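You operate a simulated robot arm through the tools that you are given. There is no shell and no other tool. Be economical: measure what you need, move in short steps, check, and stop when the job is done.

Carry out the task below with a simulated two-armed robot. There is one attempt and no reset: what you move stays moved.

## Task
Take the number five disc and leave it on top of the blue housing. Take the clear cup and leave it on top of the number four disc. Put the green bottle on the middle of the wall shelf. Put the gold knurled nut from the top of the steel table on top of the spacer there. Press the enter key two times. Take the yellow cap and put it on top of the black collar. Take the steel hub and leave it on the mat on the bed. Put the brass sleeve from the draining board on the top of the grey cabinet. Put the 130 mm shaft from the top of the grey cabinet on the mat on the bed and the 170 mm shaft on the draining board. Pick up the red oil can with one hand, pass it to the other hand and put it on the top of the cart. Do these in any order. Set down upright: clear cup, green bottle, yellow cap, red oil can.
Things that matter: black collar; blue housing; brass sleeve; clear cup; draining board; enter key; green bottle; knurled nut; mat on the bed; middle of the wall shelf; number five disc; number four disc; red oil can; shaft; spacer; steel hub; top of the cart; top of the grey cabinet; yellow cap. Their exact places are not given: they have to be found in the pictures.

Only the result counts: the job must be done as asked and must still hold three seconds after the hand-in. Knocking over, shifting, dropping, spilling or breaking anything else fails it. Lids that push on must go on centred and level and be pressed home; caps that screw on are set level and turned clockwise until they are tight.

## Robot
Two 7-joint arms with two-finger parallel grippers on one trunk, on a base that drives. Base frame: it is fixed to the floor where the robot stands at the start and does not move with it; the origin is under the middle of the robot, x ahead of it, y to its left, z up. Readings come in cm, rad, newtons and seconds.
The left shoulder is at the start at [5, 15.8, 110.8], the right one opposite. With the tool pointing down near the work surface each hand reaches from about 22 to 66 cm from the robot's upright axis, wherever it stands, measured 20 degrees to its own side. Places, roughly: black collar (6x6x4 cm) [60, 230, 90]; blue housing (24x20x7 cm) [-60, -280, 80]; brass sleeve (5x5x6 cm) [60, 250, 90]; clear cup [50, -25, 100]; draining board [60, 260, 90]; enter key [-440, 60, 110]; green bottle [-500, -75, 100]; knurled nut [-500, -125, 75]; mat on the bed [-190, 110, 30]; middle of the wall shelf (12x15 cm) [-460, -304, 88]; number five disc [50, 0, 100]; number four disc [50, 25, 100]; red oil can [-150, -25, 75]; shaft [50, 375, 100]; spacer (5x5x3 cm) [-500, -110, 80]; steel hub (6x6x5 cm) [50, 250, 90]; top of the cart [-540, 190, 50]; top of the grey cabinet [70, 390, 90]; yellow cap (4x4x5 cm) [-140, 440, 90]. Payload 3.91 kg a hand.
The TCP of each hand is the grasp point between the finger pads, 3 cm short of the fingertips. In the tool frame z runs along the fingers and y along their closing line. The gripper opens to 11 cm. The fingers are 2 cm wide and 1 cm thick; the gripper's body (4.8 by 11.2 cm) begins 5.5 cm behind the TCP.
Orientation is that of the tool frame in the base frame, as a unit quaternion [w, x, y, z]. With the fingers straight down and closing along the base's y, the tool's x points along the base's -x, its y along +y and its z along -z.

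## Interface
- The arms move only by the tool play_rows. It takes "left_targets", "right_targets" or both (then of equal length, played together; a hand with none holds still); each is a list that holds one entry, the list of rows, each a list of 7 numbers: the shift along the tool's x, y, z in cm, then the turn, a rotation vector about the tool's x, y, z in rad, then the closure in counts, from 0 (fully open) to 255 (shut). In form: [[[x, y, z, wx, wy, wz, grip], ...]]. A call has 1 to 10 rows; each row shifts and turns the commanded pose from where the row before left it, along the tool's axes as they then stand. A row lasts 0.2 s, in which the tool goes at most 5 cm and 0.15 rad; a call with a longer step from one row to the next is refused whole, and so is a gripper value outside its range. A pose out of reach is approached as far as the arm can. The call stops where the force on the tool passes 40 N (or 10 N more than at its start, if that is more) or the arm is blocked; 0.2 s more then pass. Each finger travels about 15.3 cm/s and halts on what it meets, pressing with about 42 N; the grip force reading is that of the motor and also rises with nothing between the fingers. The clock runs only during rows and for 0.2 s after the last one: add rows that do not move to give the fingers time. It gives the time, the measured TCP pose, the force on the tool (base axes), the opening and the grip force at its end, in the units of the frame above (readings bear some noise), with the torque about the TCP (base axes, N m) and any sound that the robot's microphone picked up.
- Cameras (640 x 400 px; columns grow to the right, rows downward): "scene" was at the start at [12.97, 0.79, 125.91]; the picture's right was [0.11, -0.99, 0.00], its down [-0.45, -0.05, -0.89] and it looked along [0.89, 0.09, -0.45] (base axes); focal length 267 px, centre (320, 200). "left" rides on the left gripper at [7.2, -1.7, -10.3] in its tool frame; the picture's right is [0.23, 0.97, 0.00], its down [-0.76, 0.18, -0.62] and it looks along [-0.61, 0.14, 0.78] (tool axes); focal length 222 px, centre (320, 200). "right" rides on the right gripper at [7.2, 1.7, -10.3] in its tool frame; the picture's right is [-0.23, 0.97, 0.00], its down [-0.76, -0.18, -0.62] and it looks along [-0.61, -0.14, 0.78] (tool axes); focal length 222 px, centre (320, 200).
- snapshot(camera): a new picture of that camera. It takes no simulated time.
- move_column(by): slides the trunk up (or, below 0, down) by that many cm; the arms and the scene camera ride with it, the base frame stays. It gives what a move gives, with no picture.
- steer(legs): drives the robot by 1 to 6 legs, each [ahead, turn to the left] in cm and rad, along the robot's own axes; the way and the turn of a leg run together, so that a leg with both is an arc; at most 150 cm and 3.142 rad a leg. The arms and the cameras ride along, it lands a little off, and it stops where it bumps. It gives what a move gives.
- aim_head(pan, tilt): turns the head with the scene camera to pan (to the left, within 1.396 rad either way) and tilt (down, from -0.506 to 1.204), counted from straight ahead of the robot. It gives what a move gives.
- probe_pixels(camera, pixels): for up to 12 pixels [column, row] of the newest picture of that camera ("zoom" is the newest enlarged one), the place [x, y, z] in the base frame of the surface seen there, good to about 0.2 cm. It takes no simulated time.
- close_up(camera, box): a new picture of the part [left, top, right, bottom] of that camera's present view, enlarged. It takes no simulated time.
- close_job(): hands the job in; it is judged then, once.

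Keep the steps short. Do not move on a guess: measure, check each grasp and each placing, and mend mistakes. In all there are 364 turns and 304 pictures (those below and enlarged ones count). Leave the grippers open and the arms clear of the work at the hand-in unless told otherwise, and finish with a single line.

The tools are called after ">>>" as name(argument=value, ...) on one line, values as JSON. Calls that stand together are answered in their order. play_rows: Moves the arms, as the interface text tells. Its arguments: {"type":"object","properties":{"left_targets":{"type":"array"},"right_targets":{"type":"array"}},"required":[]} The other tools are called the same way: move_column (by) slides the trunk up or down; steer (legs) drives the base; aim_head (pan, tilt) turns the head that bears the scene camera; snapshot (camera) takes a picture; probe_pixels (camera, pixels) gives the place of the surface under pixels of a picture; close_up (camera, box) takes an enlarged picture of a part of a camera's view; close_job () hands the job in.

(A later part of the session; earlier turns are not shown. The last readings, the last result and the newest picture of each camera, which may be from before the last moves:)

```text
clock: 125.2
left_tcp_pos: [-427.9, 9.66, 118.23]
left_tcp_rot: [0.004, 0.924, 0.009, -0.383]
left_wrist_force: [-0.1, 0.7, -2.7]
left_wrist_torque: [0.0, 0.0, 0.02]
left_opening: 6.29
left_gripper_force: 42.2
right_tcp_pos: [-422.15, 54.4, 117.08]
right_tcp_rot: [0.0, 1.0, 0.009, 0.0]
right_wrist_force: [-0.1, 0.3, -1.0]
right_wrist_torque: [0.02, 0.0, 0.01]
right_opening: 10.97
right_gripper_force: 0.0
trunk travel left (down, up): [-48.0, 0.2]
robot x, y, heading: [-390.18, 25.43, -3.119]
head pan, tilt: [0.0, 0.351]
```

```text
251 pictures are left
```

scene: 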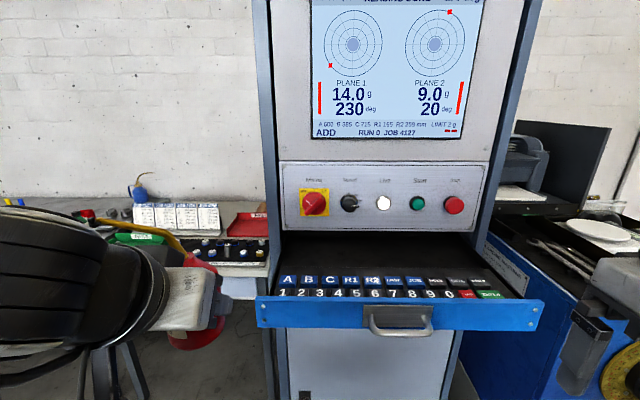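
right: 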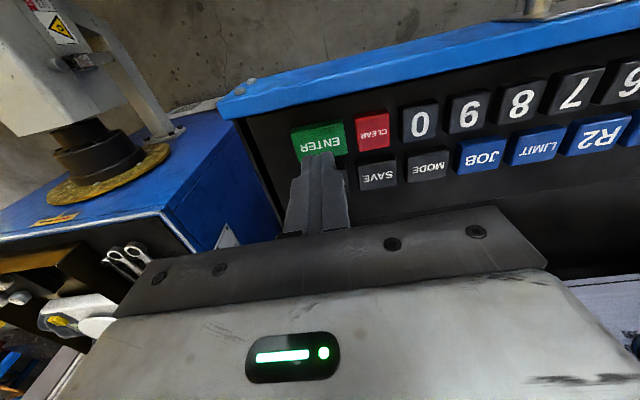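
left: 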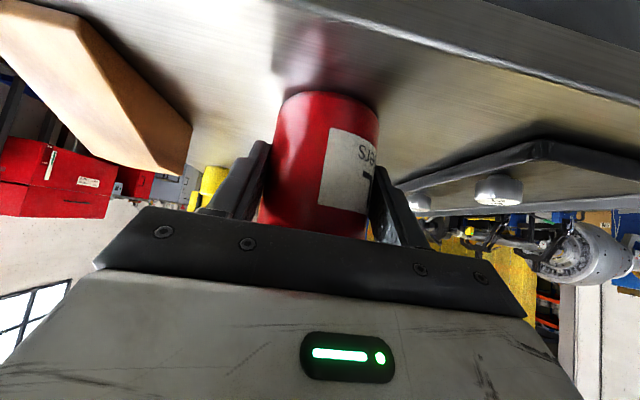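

Back off and move alongside to the small bench at y≈-100.

>>> steer(legs=[[-40, 0], [0, 1.5], [125, 0], [0, -1.5]])

>>> aim_head(pan=-0.2, tilt=0.4)

>>> snapshot(camera="scene")

```text
clock: 140.9
left_tcp_pos: [-393.4, -114.67, 118.22]
left_tcp_rot: [0.004, 0.924, 0.009, -0.383]
left_wrist_force: [0.1, -0.3, -2.3]
left_wrist_torque: [-0.01, -0.03, 0.01]
left_opening: 6.27
left_gripper_force: 42.3
right_tcp_pos: [-387.67, -69.8, 117.07]
right_tcp_rot: [0.0, 1.0, 0.009, 0.0]
right_wrist_force: [0.3, 0.2, 0.3]
right_wrist_torque: [0.0, 0.01, -0.03]
right_opening: 11.01
right_gripper_force: 0.1
trunk travel left (down, up): [-48.0, 0.2]
robot x, y, heading: [-356.28, -99.26, -3.128]
head pan, tilt: [0.0, 0.351]
```

```text
clock: 141.7
left_tcp_pos: [-393.48, -114.76, 118.28]
left_tcp_rot: [0.004, 0.924, 0.008, -0.383]
left_wrist_force: [0.0, -0.6, -2.3]
left_wrist_torque: [0.02, -0.04, -0.01]
left_opening: 6.27
left_gripper_force: 41.5
right_tcp_pos: [-387.65, -69.8, 117.04]
right_tcp_rot: [0.0, 1.0, 0.009, 0.0]
right_wrist_force: [0.2, -0.5, 1.3]
right_wrist_torque: [-0.01, 0.03, 0.0]
right_opening: 11.0
right_gripper_force: 0.0
trunk travel left (down, up): [-48.0, 0.2]
robot x, y, heading: [-356.63, -98.85, -3.129]
head pan, tilt: [-0.201, 0.4]
```

```text
250 pictures are left
```

scene: 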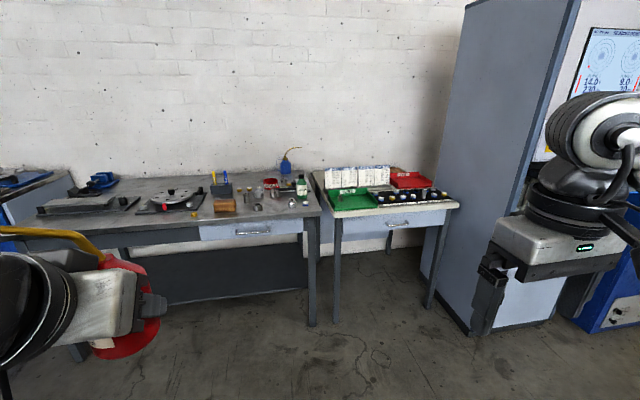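

Items are on the steel bench near (270,195). Zoom.

>>> close_up(camera="scene", box=[180, 160, 340, 250])

>>> probe_pixels(camera="scene", pixels=[[301, 187], [258, 207], [300, 215], [230, 230], [320, 205], [312, 325], [276, 194], [245, 195], [292, 203]])

```text
4.00 times, centred on (260, 205) of scene
```

zoom: 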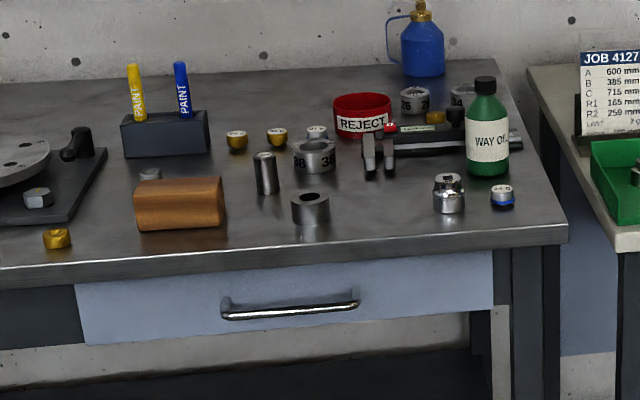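

```text
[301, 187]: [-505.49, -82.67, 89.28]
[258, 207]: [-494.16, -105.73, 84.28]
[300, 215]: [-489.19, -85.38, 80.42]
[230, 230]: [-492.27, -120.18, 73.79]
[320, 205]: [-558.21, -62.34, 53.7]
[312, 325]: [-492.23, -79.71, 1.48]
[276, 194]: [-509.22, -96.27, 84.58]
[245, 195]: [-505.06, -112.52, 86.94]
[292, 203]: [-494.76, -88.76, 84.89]
```

Drive up to the bench (edge x≈-489): 88 cm ahead with a slight left shift.

>>> steer(legs=[[0, 0.14], [86, 0], [0, -0.15]])

>>> aim_head(pan=-0.15, tilt=0.7)

>>> snapshot(camera="scene")

```text
clock: 147.4
left_tcp_pos: [-477.81, -128.09, 118.17]
left_tcp_rot: [0.003, 0.924, 0.006, -0.382]
left_wrist_force: [0.1, -0.7, -1.7]
left_wrist_torque: [0.0, 0.0, 0.01]
left_opening: 6.28
left_gripper_force: 42.0
right_tcp_pos: [-471.89, -83.22, 117.07]
right_tcp_rot: [0.0, 1.0, 0.006, 0.0]
right_wrist_force: [0.0, -0.3, 0.5]
right_wrist_torque: [-0.01, 0.03, 0.0]
right_opening: 10.99
right_gripper_force: 0.0
trunk travel left (down, up): [-48.0, 0.2]
robot x, y, heading: [-440.29, -112.96, -3.126]
head pan, tilt: [-0.201, 0.4]
```

```text
clock: 148.2
left_tcp_pos: [-477.72, -128.08, 118.15]
left_tcp_rot: [0.002, 0.924, 0.006, -0.383]
left_wrist_force: [0.4, 0.1, -2.9]
left_wrist_torque: [0.02, -0.03, -0.01]
left_opening: 6.3
left_gripper_force: 42.0
right_tcp_pos: [-471.79, -83.32, 117.0]
right_tcp_rot: [0.0, 1.0, 0.007, 0.0]
right_wrist_force: [0.5, 0.1, 1.0]
right_wrist_torque: [0.01, 0.0, 0.02]
right_opening: 11.0
right_gripper_force: 0.0
trunk travel left (down, up): [-48.0, 0.2]
robot x, y, heading: [-440.21, -112.35, -3.128]
head pan, tilt: [-0.15, 0.7]
```

```text
248 pictures are left
```

scene: 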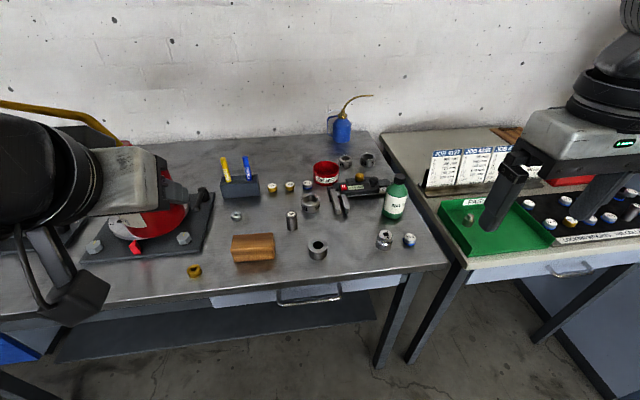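

>>> close_up(camera="scene", box=[180, 170, 340, 290])

>>> close_up(camera="scene", box=[270, 150, 430, 270])

>>> probe_pixels(camera="scene", pixels=[[195, 270], [317, 244], [310, 200], [394, 190], [300, 275], [317, 236], [324, 245], [195, 266]])

```text
3.33 times, centred on (260, 230) of scene
```

zoom: 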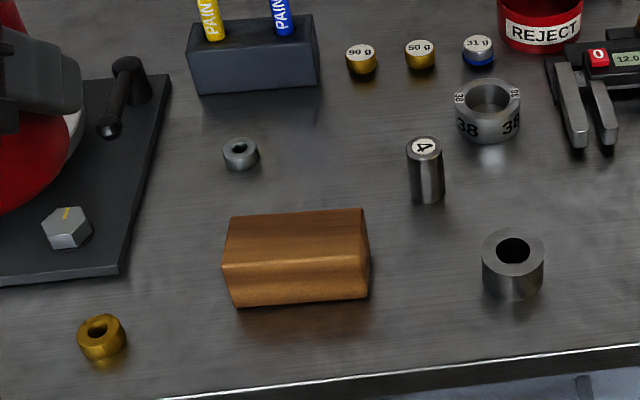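

```text
3.33 times, centred on (350, 210) of scene
```

zoom: 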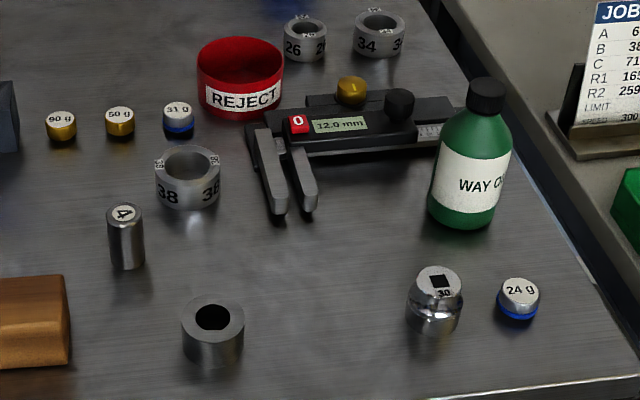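

```text
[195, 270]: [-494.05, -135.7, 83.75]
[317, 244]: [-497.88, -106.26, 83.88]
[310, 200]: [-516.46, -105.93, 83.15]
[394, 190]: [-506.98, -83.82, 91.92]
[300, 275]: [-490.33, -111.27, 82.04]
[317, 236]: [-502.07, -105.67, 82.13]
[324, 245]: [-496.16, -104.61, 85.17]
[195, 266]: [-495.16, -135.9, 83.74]
```

Nut at ≈(-495,-136), spacer centre ≈(-498.5,-106), top 85. Lower the trunk 13 and turn left 0.4 so that the right hand faces the nut.

>>> move_column(by=-13)

>>> steer(legs=[[0, 0.42]])

>>> aim_head(pan=0.0, tilt=0.75)

>>> snapshot(camera="scene")

>>> snapshot(camera="right")

```text
clock: 149.8
left_tcp_pos: [-477.77, -128.05, 105.25]
left_tcp_rot: [0.002, 0.924, 0.007, -0.383]
left_wrist_force: [-0.4, 0.0, -2.9]
left_wrist_torque: [-0.01, -0.07, 0.01]
left_opening: 6.28
left_gripper_force: 41.7
right_tcp_pos: [-471.84, -83.33, 104.07]
right_tcp_rot: [0.0, 1.0, 0.007, 0.0]
right_wrist_force: [-0.5, -0.2, 0.1]
right_wrist_torque: [0.01, 0.01, -0.01]
right_opening: 11.01
right_gripper_force: 0.1
trunk travel left (down, up): [-35.0, 13.2]
robot x, y, heading: [-440.49, -112.68, -3.13]
head pan, tilt: [-0.15, 0.7]
```

```text
clock: 151.5
left_tcp_pos: [-468.17, -142.25, 105.14]
left_tcp_rot: [0.083, 0.902, 0.202, -0.373]
left_wrist_force: [0.7, 0.2, -2.9]
left_wrist_torque: [0.05, 0.0, -0.02]
left_opening: 6.29
left_gripper_force: 41.8
right_tcp_pos: [-481.16, -98.88, 103.98]
right_tcp_rot: [-0.001, 0.976, 0.217, 0.0]
right_wrist_force: [-0.6, -0.3, -0.5]
right_wrist_torque: [-0.01, 0.0, -0.02]
right_opening: 11.0
right_gripper_force: 0.0
trunk travel left (down, up): [-35.0, 13.2]
robot x, y, heading: [-440.46, -112.79, -2.712]
head pan, tilt: [-0.15, 0.7]
```

```text
clock: 152.2
left_tcp_pos: [-468.07, -142.22, 105.15]
left_tcp_rot: [0.082, 0.902, 0.2, -0.374]
left_wrist_force: [-0.5, 0.5, -2.0]
left_wrist_torque: [0.02, -0.04, 0.03]
left_opening: 6.3
left_gripper_force: 42.6
right_tcp_pos: [-481.13, -98.87, 104.07]
right_tcp_rot: [0.0, 0.976, 0.218, 0.0]
right_wrist_force: [-0.8, -0.2, 0.6]
right_wrist_torque: [-0.01, 0.0, 0.02]
right_opening: 11.0
right_gripper_force: 0.1
trunk travel left (down, up): [-35.0, 13.2]
robot x, y, heading: [-440.11, -112.86, -2.707]
head pan, tilt: [0.0, 0.75]
```

```text
245 pictures are left
```

scene: 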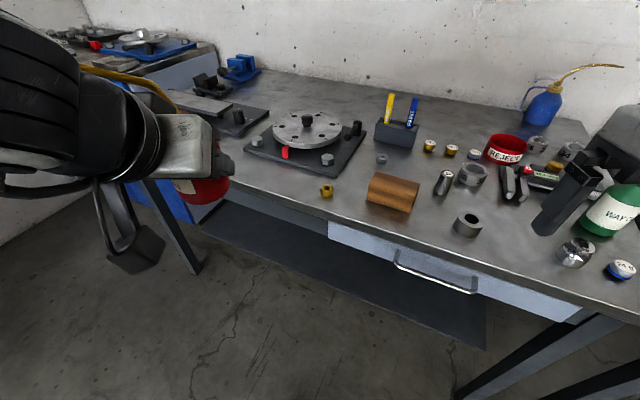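

```text
244 pictures are left
```

right: 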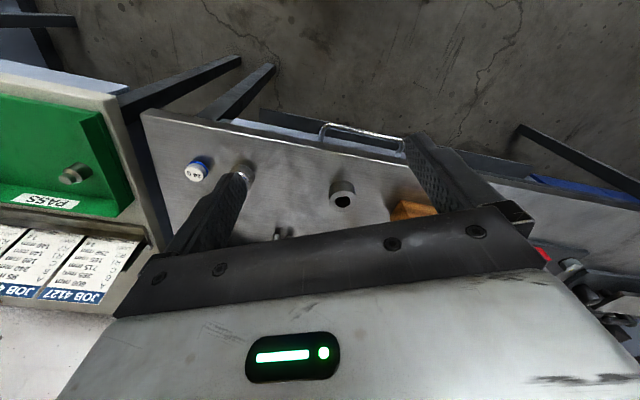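

>>> close_up(camera="scene", box=[300, 160, 500, 250])

>>> close_up(camera="scene", box=[310, 175, 350, 205])

>>> probe_pixels(camera="zoom", pixels=[[180, 200], [230, 250], [270, 170], [350, 180], [270, 140], [280, 290], [190, 250], [355, 250], [450, 250]])

>>> probe_pixels(camera="scene", pixels=[[467, 217], [457, 224], [480, 222], [470, 212], [466, 228], [468, 236], [440, 235], [331, 200]])

```text
3.20 times, centred on (400, 205) of scene
```

zoom: 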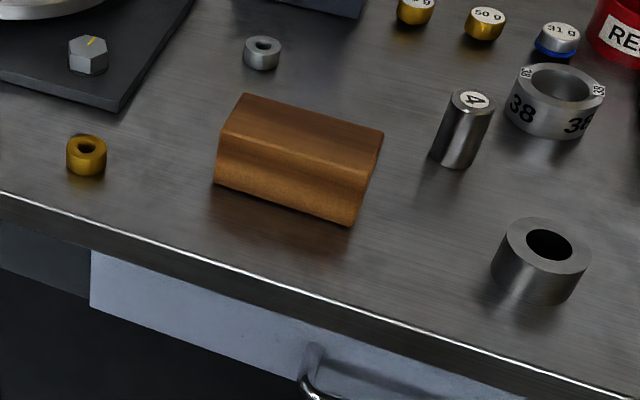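

```text
13.33 times, centred on (330, 190) of scene
```

zoom: 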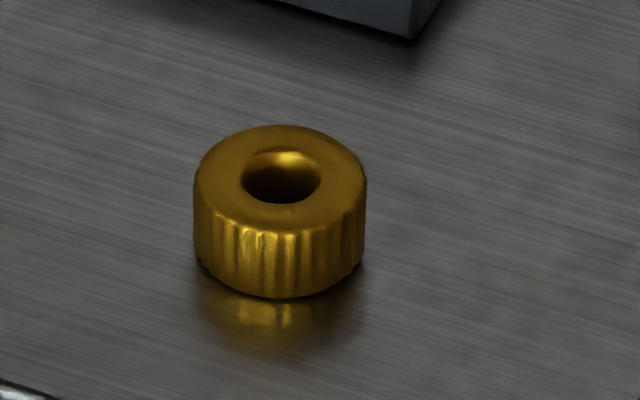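

```text
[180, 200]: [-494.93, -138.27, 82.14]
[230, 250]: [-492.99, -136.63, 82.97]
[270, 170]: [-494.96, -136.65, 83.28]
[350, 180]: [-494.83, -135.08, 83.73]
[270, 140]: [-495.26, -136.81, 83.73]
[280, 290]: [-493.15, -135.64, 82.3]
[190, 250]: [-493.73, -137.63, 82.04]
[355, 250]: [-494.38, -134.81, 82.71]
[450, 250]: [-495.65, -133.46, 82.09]
```

```text
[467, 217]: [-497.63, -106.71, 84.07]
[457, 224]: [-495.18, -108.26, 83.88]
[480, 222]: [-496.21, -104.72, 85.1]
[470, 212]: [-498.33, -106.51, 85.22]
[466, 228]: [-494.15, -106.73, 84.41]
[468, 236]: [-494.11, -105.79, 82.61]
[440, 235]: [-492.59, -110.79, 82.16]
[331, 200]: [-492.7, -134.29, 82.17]
```

Nut centre ≈(-494.4,-136.2), top 83.75. Move the right hand over it.

>>> play_rows(right_targets=[[[-3.1, 3.1, 0, 0, 0, 0, 60], [-3.1, 3.1, 0, 0, 0, 0, 60], [-3.1, 3.1, 0, 0, 0, 0, 60], [-3.1, 3.1, 0, 0, 0, 0, 60], [-3.1, 3.1, 0, 0, 0, 0, 60], [-3.1, 3.1, 0, 0, 0, 0, 60], [-3.1, 3.1, 0, 0, 0, 0, 60], [-3.1, 3.1, 0, 0, 0, 0, 60], [-3.0, 3.4, 0, 0, 0, 0, 60]]])

>>> snapshot(camera="right")

```text
clock: 154.2
left_tcp_pos: [-467.88, -142.35, 105.16]
left_tcp_rot: [0.083, 0.901, 0.201, -0.374]
left_wrist_force: [-0.8, 0.6, -2.1]
left_wrist_torque: [0.03, 0.0, -0.03]
left_opening: 6.28
left_gripper_force: 42.3
right_tcp_pos: [-494.1, -135.97, 104.18]
right_tcp_rot: [-0.001, 0.976, 0.219, -0.003]
right_wrist_force: [-0.1, 1.3, -0.3]
right_wrist_torque: [-0.01, -0.07, 0.0]
right_opening: 8.4
right_gripper_force: 0.1
right hand out of reach, approached as far as the arm can: row 9
trunk travel left (down, up): [-35.0, 13.2]
robot x, y, heading: [-440.12, -112.71, -2.702]
head pan, tilt: [0.0, 0.75]
```

```text
241 pictures are left
```

right: 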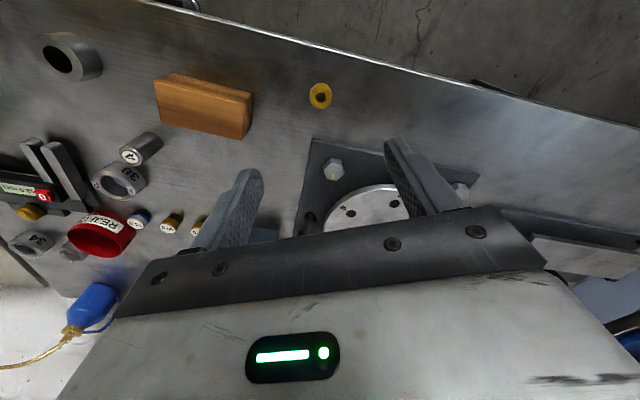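

Nut is right below. Descend in two stages.

>>> play_rows(right_targets=[[[0, 0, 4, 0, 0, 0, 60], [0, 0, 4, 0, 0, 0, 60], [0, 0, 4, 0, 0, 0, 60], [0, 0, 2.5, 0, 0, 0, 100]]])

>>> snapshot(camera="right")

```text
clock: 155.2
left_tcp_pos: [-468.1, -142.12, 105.22]
left_tcp_rot: [0.083, 0.902, 0.2, -0.373]
left_wrist_force: [-0.4, 0.7, -2.5]
left_wrist_torque: [0.01, -0.03, 0.02]
left_opening: 6.28
left_gripper_force: 41.3
right_tcp_pos: [-494.09, -135.91, 89.47]
right_tcp_rot: [0.0, 0.976, 0.217, 0.001]
right_wrist_force: [0.4, 0.3, 0.2]
right_wrist_torque: [-0.01, 0.01, 0.0]
right_opening: 6.71
right_gripper_force: 0.0
trunk travel left (down, up): [-35.0, 13.2]
robot x, y, heading: [-440.74, -112.36, -2.703]
head pan, tilt: [0.0, 0.75]
```

```text
240 pictures are left
```

right: 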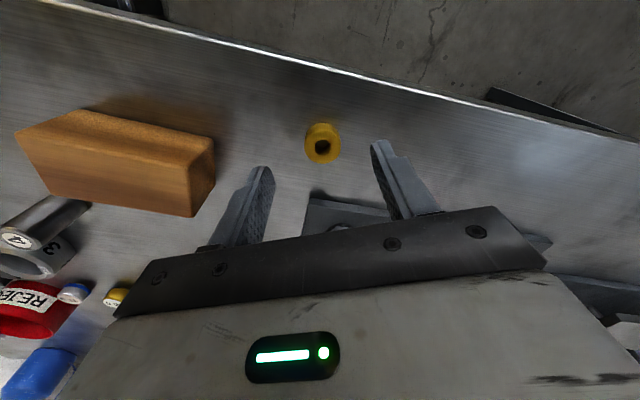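

>>> play_rows(right_targets=[[[0, 0, 3, 0, 0, 0, 100], [0, 0, 1.0, 0, 0, 0, 100], [0, 0, 0, 0, 0, 0, 160], [0, 0, 0, 0, 0, 0, 210], [0, 0, 0, 0, 0, 0, 220], [0, 0, 0, 0, 0, 0, 220]]])

>>> play_rows(right_targets=[[[0, 0, -2, 0, 0, 0, 220], [0, 0, -4, 0, 0, 0, 220], [0, 0, -4, 0, 0, 0, 220]]])

>>> snapshot(camera="right")

```text
clock: 156.6
left_tcp_pos: [-468.13, -142.21, 105.29]
left_tcp_rot: [0.083, 0.902, 0.201, -0.373]
left_wrist_force: [0.6, 0.5, -2.5]
left_wrist_torque: [0.02, -0.02, -0.02]
left_opening: 6.26
left_gripper_force: 42.1
right_tcp_pos: [-494.12, -135.85, 85.48]
right_tcp_rot: [0.0, 0.976, 0.217, 0.0]
right_wrist_force: [0.2, -0.4, -0.8]
right_wrist_torque: [-0.03, 0.0, -0.02]
right_opening: 2.83
right_gripper_force: 41.6
trunk travel left (down, up): [-35.0, 13.2]
robot x, y, heading: [-439.98, -112.72, -2.705]
head pan, tilt: [0.0, 0.75]
```

```text
clock: 157.4
left_tcp_pos: [-468.02, -142.21, 105.33]
left_tcp_rot: [0.083, 0.902, 0.201, -0.374]
left_wrist_force: [-0.3, -0.6, -1.4]
left_wrist_torque: [-0.01, 0.02, -0.01]
left_opening: 6.27
left_gripper_force: 42.5
right_tcp_pos: [-494.17, -135.81, 95.51]
right_tcp_rot: [0.0, 0.976, 0.217, 0.001]
right_wrist_force: [-0.2, -0.5, -0.4]
right_wrist_torque: [-0.03, -0.04, 0.01]
right_opening: 2.85
right_gripper_force: 42.0
trunk travel left (down, up): [-35.0, 13.2]
robot x, y, heading: [-440.51, -112.84, -2.706]
head pan, tilt: [0.0, 0.75]
```

```text
239 pictures are left
```

right: 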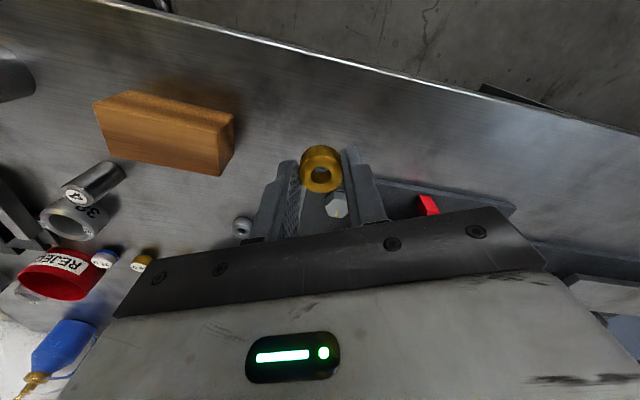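

Nut held. Carry it over the spacer.

>>> play_rows(right_targets=[[[1.43, -3.92, 0, 0, 0, 0, 220], [1.43, -3.92, 0, 0, 0, 0, 220], [1.43, -3.92, 0, 0, 0, 0, 220], [1.43, -3.92, 0, 0, 0, 0, 220], [1.43, -3.92, 0, 0, 0, 0, 220], [1.43, -3.92, 0, 0, 0, 0, 220], [1.43, -3.92, 0, 0, 0, 0, 220]]])

>>> close_up(camera="right", box=[240, 80, 400, 200])

>>> close_up(camera="scene", box=[400, 140, 560, 260])

```text
clock: 159.0
left_tcp_pos: [-468.1, -142.1, 105.32]
left_tcp_rot: [0.084, 0.902, 0.201, -0.374]
left_wrist_force: [-0.1, -0.2, -1.9]
left_wrist_torque: [0.03, -0.05, 0.0]
left_opening: 6.26
left_gripper_force: 42.1
right_tcp_pos: [-496.72, -106.87, 95.45]
right_tcp_rot: [0.0, 0.976, 0.218, -0.001]
right_wrist_force: [0.0, 0.7, 0.9]
right_wrist_torque: [0.01, -0.01, 0.0]
right_opening: 2.84
right_gripper_force: 42.2
trunk travel left (down, up): [-35.0, 13.2]
robot x, y, heading: [-440.62, -112.33, -2.707]
head pan, tilt: [0.0, 0.75]
```

```text
3.33 times, centred on (320, 140) of right
```

zoom: 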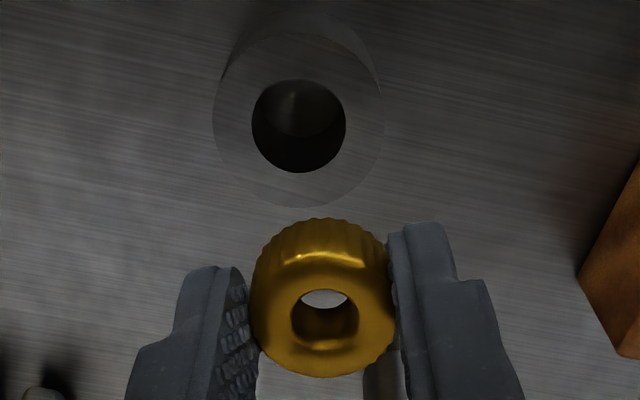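

```text
3.33 times, centred on (480, 200) of scene
```

zoom: 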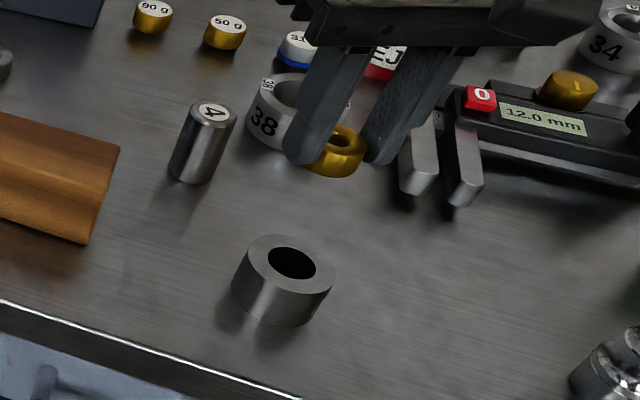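

The ring is offset by about +0.9 (back), −0.4 (right) from the grip. Correct and lower to just above.

>>> play_rows(right_targets=[[[0.9, -0.4, 0, 0, 0, 0, 220], [0, 0, 3, 0, 0, 0, 220], [0, 0, 2.4, 0, 0, 0, 220], [0, 0, 0, 0, 0, 0, 220]]])

>>> close_up(camera="right", box=[260, 100, 380, 190])

>>> close_up(camera="scene", box=[420, 170, 520, 245])

```text
clock: 160.0
left_tcp_pos: [-468.1, -142.18, 105.16]
left_tcp_rot: [0.083, 0.902, 0.201, -0.373]
left_wrist_force: [-0.2, -0.3, -2.7]
left_wrist_torque: [0.01, 0.0, 0.0]
left_opening: 6.29
left_gripper_force: 42.1
right_tcp_pos: [-495.93, -106.09, 90.14]
right_tcp_rot: [0.0, 0.976, 0.218, 0.0]
right_wrist_force: [0.8, -0.4, -0.1]
right_wrist_torque: [0.02, 0.0, 0.02]
right_opening: 2.84
right_gripper_force: 41.9
trunk travel left (down, up): [-35.0, 13.2]
robot x, y, heading: [-440.45, -113.02, -2.706]
head pan, tilt: [0.0, 0.75]
```

```text
4.44 times, centred on (320, 145) of right
```

zoom: 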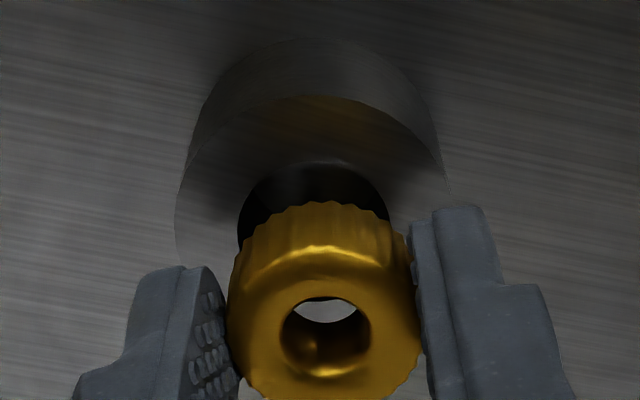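

```text
5.33 times, centred on (470, 208) of scene
```

zoom: 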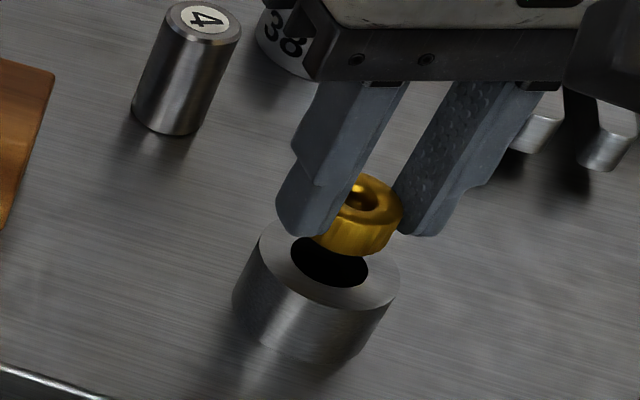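

Needs about 0.4 cm more toward the robot. Correct, lower gently.

>>> play_rows(right_targets=[[[0.4, -0.05, 0, 0, 0, 0, 220], [0, 0, 0.7, 0, 0, 0, 220], [0, 0, 0.3, 0, 0, 0, 220], [0, 0, 0.1, 0, 0, 0, 220], [0, 0, 0, 0, 0, 0, 220]]])

>>> close_up(camera="scene", box=[420, 170, 520, 245])

>>> close_up(camera="right", box=[260, 100, 380, 190])

```text
clock: 161.2
left_tcp_pos: [-467.98, -142.17, 105.2]
left_tcp_rot: [0.084, 0.902, 0.201, -0.374]
left_wrist_force: [0.7, 0.3, -2.9]
left_wrist_torque: [0.07, -0.01, 0.02]
left_opening: 6.27
left_gripper_force: 41.9
right_tcp_pos: [-495.77, -105.82, 88.95]
right_tcp_rot: [0.0, 0.976, 0.217, 0.0]
right_wrist_force: [0.1, -0.5, -1.1]
right_wrist_torque: [0.0, 0.05, -0.03]
right_opening: 2.85
right_gripper_force: 42.2
trunk travel left (down, up): [-35.0, 13.2]
robot x, y, heading: [-440.38, -112.34, -2.704]
head pan, tilt: [0.0, 0.75]
```

```text
5.33 times, centred on (470, 208) of scene
```

zoom: 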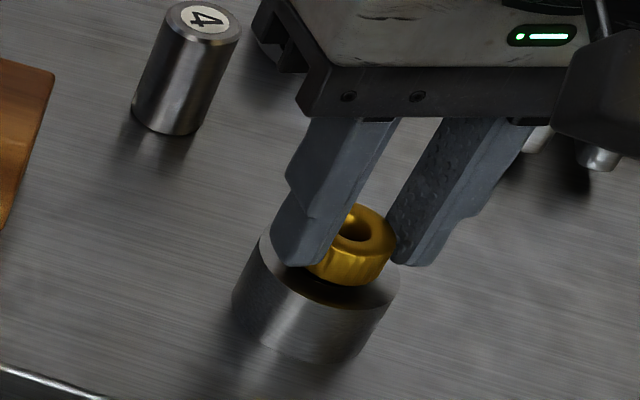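

```text
4.44 times, centred on (320, 145) of right
```

zoom: 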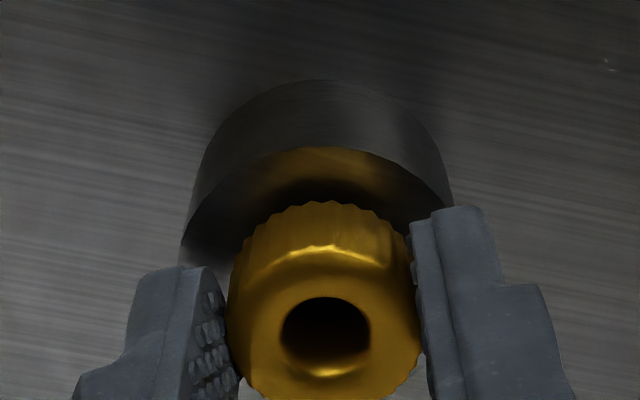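

Centred within a few mm. Lower to contact.

>>> play_rows(right_targets=[[[0, 0, 0.15, 0, 0, 0, 220], [0, 0, 0.1, 0, 0, 0, 220], [0, 0, 0.1, 0, 0, 0, 220], [0, 0, 0, 0, 0, 0, 220]]])

```text
clock: 162.2
left_tcp_pos: [-468.18, -142.15, 105.22]
left_tcp_rot: [0.083, 0.902, 0.201, -0.374]
left_wrist_force: [-0.8, 0.1, -2.7]
left_wrist_torque: [0.02, -0.07, 0.02]
left_opening: 6.25
left_gripper_force: 42.3
right_tcp_pos: [-495.67, -105.94, 88.61]
right_tcp_rot: [0.0, 0.976, 0.218, 0.001]
right_wrist_force: [-0.1, 0.2, -1.0]
right_wrist_torque: [0.0, -0.01, 0.02]
right_opening: 2.83
right_gripper_force: 42.1
trunk travel left (down, up): [-35.0, 13.2]
robot x, y, heading: [-440.11, -112.41, -2.707]
head pan, tilt: [0.0, 0.75]
```

>>> play_rows(right_targets=[[[0, 0, 0.1, 0, 0, 0, 220], [0, 0, 0.1, 0, 0, 0, 220], [0, 0, 0, 0, 0, 0, 220]]])

```text
clock: 163.0
left_tcp_pos: [-468.15, -142.06, 105.15]
left_tcp_rot: [0.084, 0.901, 0.201, -0.374]
left_wrist_force: [1.5, -0.6, -1.8]
left_wrist_torque: [0.01, -0.05, 0.03]
left_opening: 6.25
left_gripper_force: 42.1
right_tcp_pos: [-495.54, -105.89, 88.55]
right_tcp_rot: [0.001, 0.976, 0.218, -0.001]
right_wrist_force: [-0.2, -0.2, 4.0]
right_wrist_torque: [0.09, 0.03, 0.04]
right_opening: 2.86
right_gripper_force: 42.0
trunk travel left (down, up): [-35.0, 13.2]
robot x, y, heading: [-440.32, -112.52, -2.703]
head pan, tilt: [0.0, 0.75]
```

Contact. Open a little and rise.

>>> play_rows(right_targets=[[[0, 0, 0, 0, 0, 0, 190], [0, 0, 0, 0, 0, 0, 160], [0, 0, 0, 0, 0, 0, 130], [0, 0, -2, 0, 0, 0, 130], [0, 0, -4, 0, 0, 0, 130], [0, 0, -4, 0, 0, 0, 60], [0, 0, -4, 0, 0, 0, 0]]])

>>> close_up(camera="scene", box=[420, 170, 520, 245])

>>> snapshot(camera="right")

```text
clock: 164.6
left_tcp_pos: [-468.1, -142.16, 105.23]
left_tcp_rot: [0.083, 0.902, 0.201, -0.373]
left_wrist_force: [-0.3, -0.5, -2.0]
left_wrist_torque: [0.02, -0.01, -0.02]
left_opening: 6.26
left_gripper_force: 42.0
right_tcp_pos: [-495.81, -105.82, 102.46]
right_tcp_rot: [0.0, 0.976, 0.218, 0.0]
right_wrist_force: [-0.6, 0.3, -0.9]
right_wrist_torque: [0.03, 0.01, -0.01]
right_opening: 11.0
right_gripper_force: 0.1
trunk travel left (down, up): [-35.0, 13.2]
robot x, y, heading: [-440.09, -112.53, -2.706]
head pan, tilt: [0.0, 0.75]
```

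```text
5.33 times, centred on (470, 208) of scene
```

zoom: 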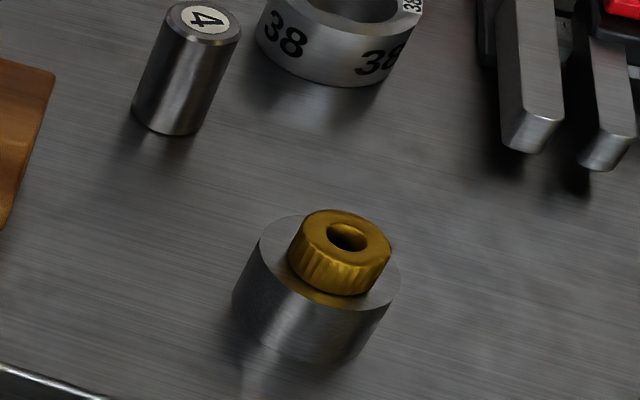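

```text
231 pictures are left
```

right: 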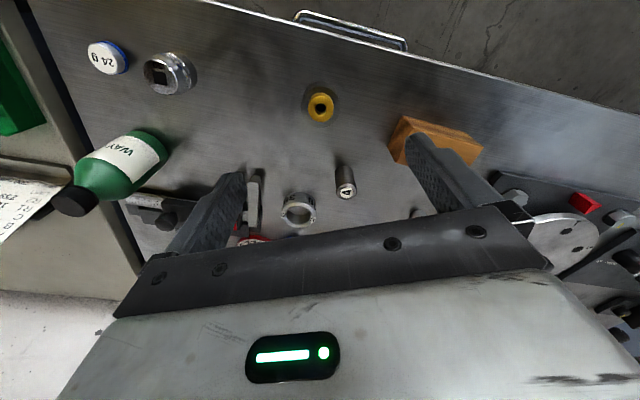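

Nut sits on the spacer. Now retract the right hand and shift the robot to face the bottle at ≈(-506,-83).

>>> play_rows(right_targets=[[[4, 2, -1, 0, 0, 0, 0], [4, 2, 0, 0, 0, 0, 0], [4, 2, 0, 0, 0, 0, 0], [3, 2, 0, 0, 0, 0, 0]]])

>>> steer(legs=[[0, -1.43], [15, 0], [0, 1.0]])

>>> aim_head(pan=-0.2, tilt=0.65)

>>> snapshot(camera="scene")

```text
clock: 165.6
left_tcp_pos: [-468.03, -142.11, 105.25]
left_tcp_rot: [0.084, 0.902, 0.201, -0.373]
left_wrist_force: [0.0, 0.7, -1.9]
left_wrist_torque: [0.02, -0.01, 0.03]
left_opening: 6.27
left_gripper_force: 41.9
right_tcp_pos: [-478.65, -106.59, 103.52]
right_tcp_rot: [0.0, 0.976, 0.217, 0.0]
right_wrist_force: [-0.3, -0.1, 0.0]
right_wrist_torque: [0.0, -0.03, -0.02]
right_opening: 11.01
right_gripper_force: 0.0
trunk travel left (down, up): [-35.0, 13.2]
robot x, y, heading: [-440.6, -112.65, -2.705]
head pan, tilt: [0.0, 0.75]
```

```text
clock: 173.0
left_tcp_pos: [-486.04, -115.63, 105.21]
left_tcp_rot: [0.003, 0.924, 0.006, -0.383]
left_wrist_force: [0.4, -0.2, -2.9]
left_wrist_torque: [0.0, -0.01, -0.01]
left_opening: 6.27
left_gripper_force: 42.0
right_tcp_pos: [-481.06, -78.77, 103.53]
right_tcp_rot: [0.0, 1.0, 0.007, -0.001]
right_wrist_force: [0.1, 0.6, 0.6]
right_wrist_torque: [0.02, -0.01, 0.03]
right_opening: 10.98
right_gripper_force: 0.0
trunk travel left (down, up): [-35.0, 13.2]
robot x, y, heading: [-448.62, -100.05, -3.127]
head pan, tilt: [0.0, 0.75]
```

```text
clock: 173.7
left_tcp_pos: [-486.09, -115.65, 105.2]
left_tcp_rot: [0.002, 0.924, 0.006, -0.382]
left_wrist_force: [-0.9, 0.5, -2.7]
left_wrist_torque: [0.04, -0.04, -0.01]
left_opening: 6.28
left_gripper_force: 41.8
right_tcp_pos: [-481.08, -78.77, 103.59]
right_tcp_rot: [0.001, 1.0, 0.006, 0.0]
right_wrist_force: [-0.4, -0.7, -0.2]
right_wrist_torque: [0.01, 0.02, 0.02]
right_opening: 11.01
right_gripper_force: 0.1
trunk travel left (down, up): [-35.0, 13.2]
robot x, y, heading: [-448.34, -100.12, -3.129]
head pan, tilt: [-0.201, 0.649]
```

```text
230 pictures are left
```

scene: 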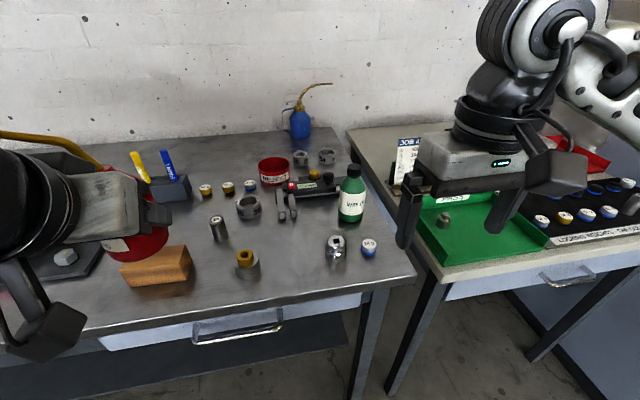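

>>> close_up(camera="scene", box=[290, 150, 410, 240])

>>> probe_pixels(camera="zoom", pixels=[[345, 75], [345, 110], [325, 230], [280, 230], [375, 230], [325, 370], [322, 100], [366, 100], [280, 300], [375, 310], [200, 190], [250, 190]])

```text
4.44 times, centred on (350, 195) of scene
```

zoom: 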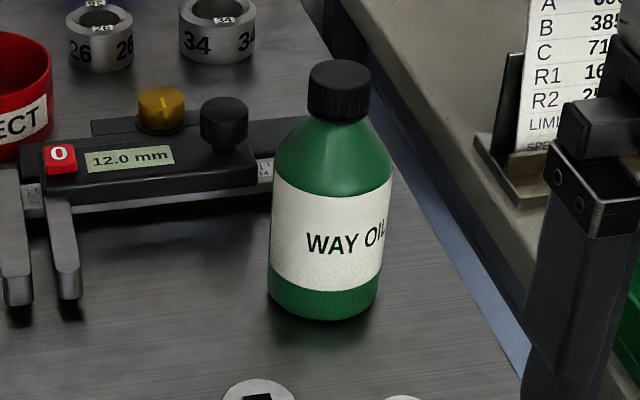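

```text
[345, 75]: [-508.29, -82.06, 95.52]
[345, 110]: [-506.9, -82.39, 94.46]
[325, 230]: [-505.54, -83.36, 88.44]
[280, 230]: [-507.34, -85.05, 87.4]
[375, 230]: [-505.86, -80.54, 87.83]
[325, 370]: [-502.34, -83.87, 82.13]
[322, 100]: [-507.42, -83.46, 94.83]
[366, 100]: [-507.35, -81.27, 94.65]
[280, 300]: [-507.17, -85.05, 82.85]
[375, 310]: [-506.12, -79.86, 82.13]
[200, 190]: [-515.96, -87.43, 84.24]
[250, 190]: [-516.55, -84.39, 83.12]
```

Bottle axis ≈(-508.2,-82.6), top ≈96. Move the right hand over it.

>>> play_rows(right_targets=[[[-4.52, 0.57, 0, 0, 0, 0, 0], [-4.52, 0.57, 0, 0, 0, 0, 0], [-4.52, 0.57, 0, 0, 0, 0, 0], [-4.52, 0.57, 0, 0, 0, 0, 0], [-4.52, 0.57, 0, 0, 0, 0, 0], [-4.52, 0.57, 0, 0, 0, 0, 0], [0, 0, 2.5, 0, 0, 0, 0]]])

>>> snapshot(camera="right")

>>> snapshot(camera="scene")

```text
clock: 175.3
left_tcp_pos: [-486.04, -115.56, 105.28]
left_tcp_rot: [0.002, 0.924, 0.005, -0.383]
left_wrist_force: [-0.2, -0.9, -2.4]
left_wrist_torque: [-0.02, -0.01, 0.0]
left_opening: 6.26
left_gripper_force: 42.0
right_tcp_pos: [-508.35, -82.66, 101.0]
right_tcp_rot: [0.0, 1.0, 0.007, -0.001]
right_wrist_force: [-0.5, 0.2, 0.3]
right_wrist_torque: [0.0, 0.02, -0.02]
right_opening: 11.0
right_gripper_force: 0.0
trunk travel left (down, up): [-35.0, 13.2]
robot x, y, heading: [-448.27, -100.34, -3.133]
head pan, tilt: [-0.201, 0.649]
```

```text
228 pictures are left
```

right: 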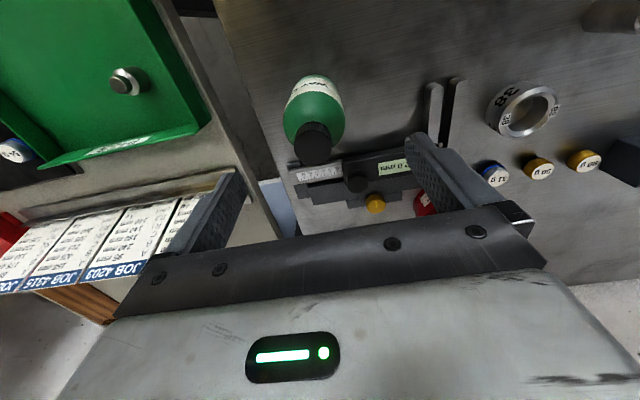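

```text
227 pictures are left
```

scene: 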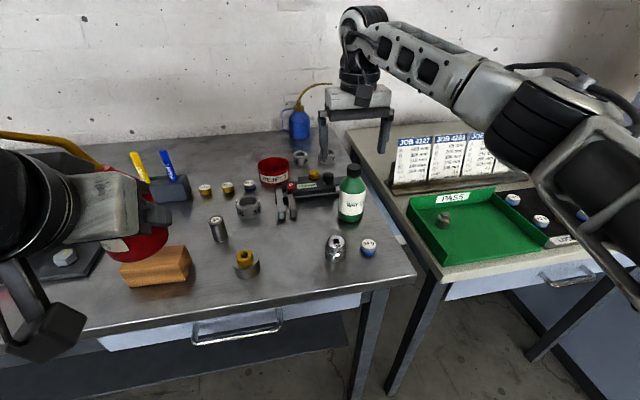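

Cap at (313,145): shift 0.5 right, then descend and close.

>>> play_rows(right_targets=[[[0.1, -0.5, 3, 0, 0, 0, 0], [0, 0, 3, 0, 0, 0, 0], [0, 0, 3, 0, 0, 0, 0], [0, 0, 1.0, 0, 0, 0, 0], [0, 0, 0, 0, 0, 0, 80], [0, 0, 0, 0, 0, 0, 130], [0, 0, 0, 0, 0, 0, 170], [0, 0, 0, 0, 0, 0, 190]]])

>>> snapshot(camera="right")

>>> close_up(camera="scene", box=[290, 130, 410, 240])

```text
clock: 177.1
left_tcp_pos: [-486.06, -115.51, 105.25]
left_tcp_rot: [0.003, 0.924, 0.006, -0.382]
left_wrist_force: [0.9, 0.7, -2.3]
left_wrist_torque: [-0.02, -0.04, 0.01]
left_opening: 6.28
left_gripper_force: 42.3
right_tcp_pos: [-508.03, -82.04, 90.89]
right_tcp_rot: [0.0, 1.0, 0.005, 0.0]
right_wrist_force: [-0.6, 0.0, -0.8]
right_wrist_torque: [0.04, 0.03, -0.02]
right_opening: 5.78
right_gripper_force: 42.1
trunk travel left (down, up): [-35.0, 13.2]
robot x, y, heading: [-448.65, -100.39, -3.136]
head pan, tilt: [-0.201, 0.649]
```

```text
226 pictures are left
```

right: 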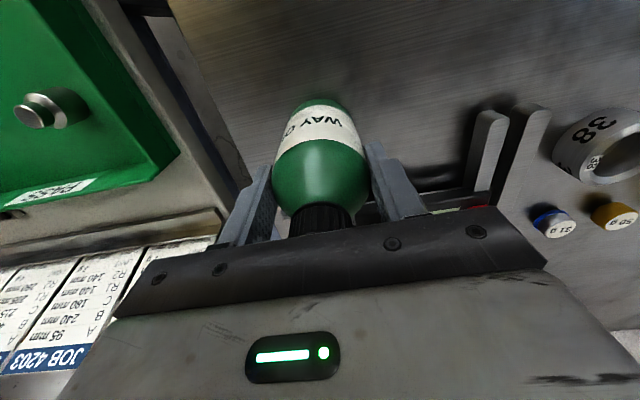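

```text
3.64 times, centred on (350, 185) of scene
```

zoom: 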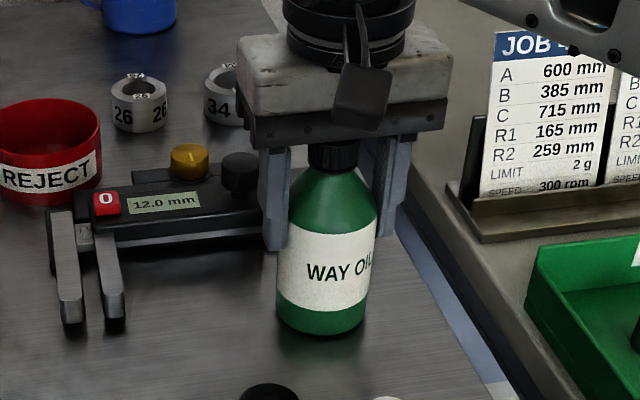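

Bottle gripped (5.78 cm). Lift it and bring it in.

>>> play_rows(right_targets=[[[0, 0, -1, 0, 0, 0, 190], [0, 0, -4, 0, 0, 0, 190], [0, 0, -4, 0, 0, 0, 190], [0, 0, -4, 0, 0, 0, 190], [4, 0, -4, 0, 0, 0, 190], [4, 0, 0, 0, 0, 0, 190], [4, 0, 0, 0, 0, 0, 190], [4, 0, 0, 0, 0, 0, 190], [4, 0, 0, 0, 0, 0, 190], [4, 0, 0, 0, 0, 0, 190]]])

>>> steer(legs=[[-60, 0], [0, 1.2]])

>>> aim_head(pan=0.0, tilt=0.3)

>>> snapshot(camera="scene")

```text
refused: row 5 steps farther than a row can; nothing moved
```

```text
clock: 183.5
left_tcp_pos: [-388.06, -140.22, 105.24]
left_tcp_rot: [0.217, 0.761, 0.524, -0.315]
left_wrist_force: [0.6, -0.9, -2.0]
left_wrist_torque: [0.06, 0.01, -0.01]
left_opening: 6.27
left_gripper_force: 42.2
right_tcp_pos: [-427.27, -148.3, 91.16]
right_tcp_rot: [0.001, 0.824, 0.567, 0.0]
right_wrist_force: [0.3, -0.6, 0.2]
right_wrist_torque: [0.0, -0.02, 0.01]
right_opening: 5.81
right_gripper_force: 42.3
trunk travel left (down, up): [-35.0, 13.2]
robot x, y, heading: [-388.84, -99.39, -1.937]
head pan, tilt: [-0.201, 0.649]
```

```text
clock: 184.3
left_tcp_pos: [-388.01, -140.22, 105.17]
left_tcp_rot: [0.217, 0.761, 0.524, -0.315]
left_wrist_force: [-0.2, -0.1, -2.3]
left_wrist_torque: [0.04, 0.01, 0.02]
left_opening: 6.25
left_gripper_force: 41.9
right_tcp_pos: [-427.28, -148.41, 90.97]
right_tcp_rot: [0.0, 0.823, 0.567, 0.0]
right_wrist_force: [-0.4, 0.4, 0.7]
right_wrist_torque: [0.01, 0.0, -0.02]
right_opening: 5.79
right_gripper_force: 42.3
trunk travel left (down, up): [-35.0, 13.2]
robot x, y, heading: [-388.67, -100.08, -1.935]
head pan, tilt: [0.0, 0.3]
```

```text
224 pictures are left
```

scene: 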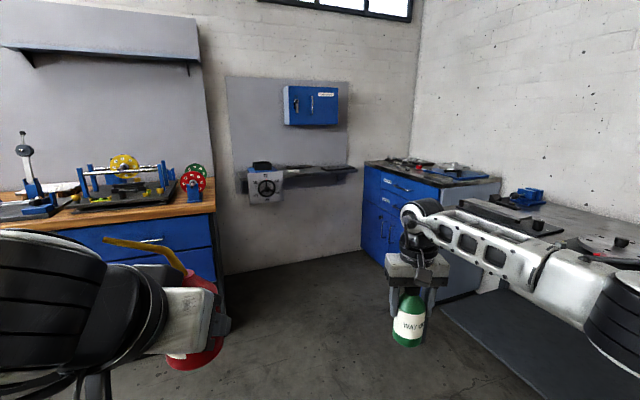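

The lift was refused and yet the drive went ahead — the bottle was dragged across the bench at height. I must check what it may have pushed: look right at the bench.

>>> aim_head(pan=-1.1, tilt=0.5)

>>> snapshot(camera="scene")

```text
clock: 185.7
left_tcp_pos: [-388.15, -140.33, 105.2]
left_tcp_rot: [0.217, 0.761, 0.524, -0.315]
left_wrist_force: [0.3, 0.7, -2.5]
left_wrist_torque: [0.03, -0.02, -0.02]
left_opening: 6.26
left_gripper_force: 41.9
right_tcp_pos: [-427.41, -148.44, 90.88]
right_tcp_rot: [0.0, 0.823, 0.568, -0.001]
right_wrist_force: [-0.4, -0.1, 0.3]
right_wrist_torque: [0.04, 0.01, 0.02]
right_opening: 5.79
right_gripper_force: 41.6
trunk travel left (down, up): [-35.0, 13.2]
robot x, y, heading: [-388.62, -99.89, -1.939]
head pan, tilt: [-1.1, 0.499]
```

```text
223 pictures are left
```

scene: 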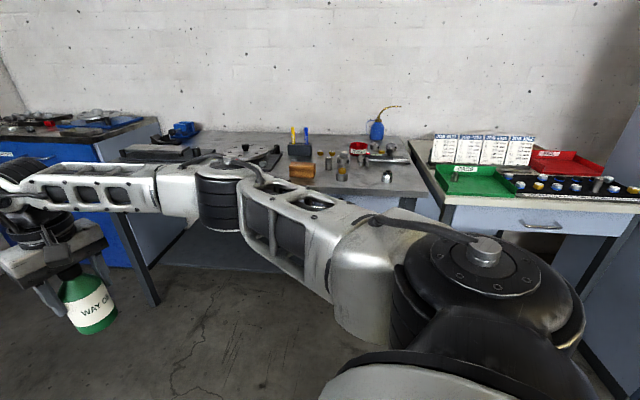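

>>> close_up(camera="scene", box=[280, 130, 440, 200])

```text
4.00 times, centred on (360, 165) of scene
```

zoom: 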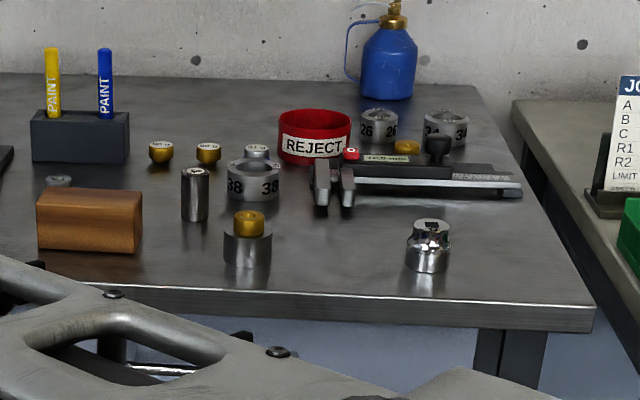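

The "24 g" weight is missing: it was pushed off the bench edge. I compute from the earlier pictures that it stood at about (-496.3,-81.5). I'll deliver the bottle, then retrieve the weight. First raise and draw in the bottle.

>>> play_rows(right_targets=[[[0, 0, -4, 0, 0, 0, 190], [0, 0, -4, 0, 0, 0, 190], [0, 0, -4, 0, 0, 0, 190], [0, 0, -3, 0, 0, 0, 190], [4, 0, 0, 0, 0, 0, 190], [4, 0, 0, 0, 0, 0, 190], [4, 0, 0, 0, 0, 0, 190], [4, 0, 0, 0, 0, 0, 190], [4, 0, 0, 0, 0, 0, 190], [4, 0, 0, 0, 0, 0, 190]]])

>>> aim_head(pan=-1.396, tilt=0.75)

>>> snapshot(camera="scene")

```text
clock: 187.8
left_tcp_pos: [-388.02, -140.15, 105.22]
left_tcp_rot: [0.218, 0.76, 0.525, -0.314]
left_wrist_force: [-0.8, -0.3, -2.4]
left_wrist_torque: [-0.01, -0.01, -0.01]
left_opening: 6.27
left_gripper_force: 41.9
right_tcp_pos: [-418.75, -125.74, 105.95]
right_tcp_rot: [-0.001, 0.823, 0.568, 0.0]
right_wrist_force: [-0.1, -0.4, -2.6]
right_wrist_torque: [0.03, 0.0, 0.02]
right_opening: 5.78
right_gripper_force: 41.9
trunk travel left (down, up): [-35.0, 13.2]
robot x, y, heading: [-388.68, -99.61, -1.935]
head pan, tilt: [-1.1, 0.499]
```

```text
clock: 188.7
left_tcp_pos: [-387.96, -140.15, 105.24]
left_tcp_rot: [0.217, 0.761, 0.524, -0.315]
left_wrist_force: [0.3, -0.8, -2.5]
left_wrist_torque: [0.03, 0.0, -0.02]
left_opening: 6.25
left_gripper_force: 42.2
right_tcp_pos: [-418.83, -125.73, 105.74]
right_tcp_rot: [0.0, 0.824, 0.567, 0.0]
right_wrist_force: [0.3, 0.8, -2.0]
right_wrist_torque: [0.01, -0.02, -0.02]
right_opening: 5.79
right_gripper_force: 41.6
trunk travel left (down, up): [-35.0, 13.2]
robot x, y, heading: [-388.52, -99.86, -1.941]
head pan, tilt: [-1.396, 0.75]
```

```text
221 pictures are left
```

scene: 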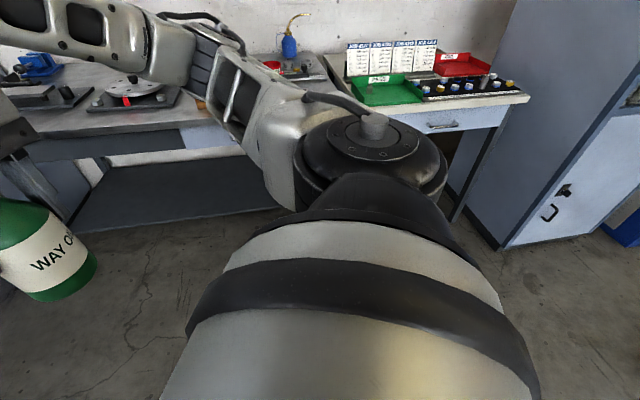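

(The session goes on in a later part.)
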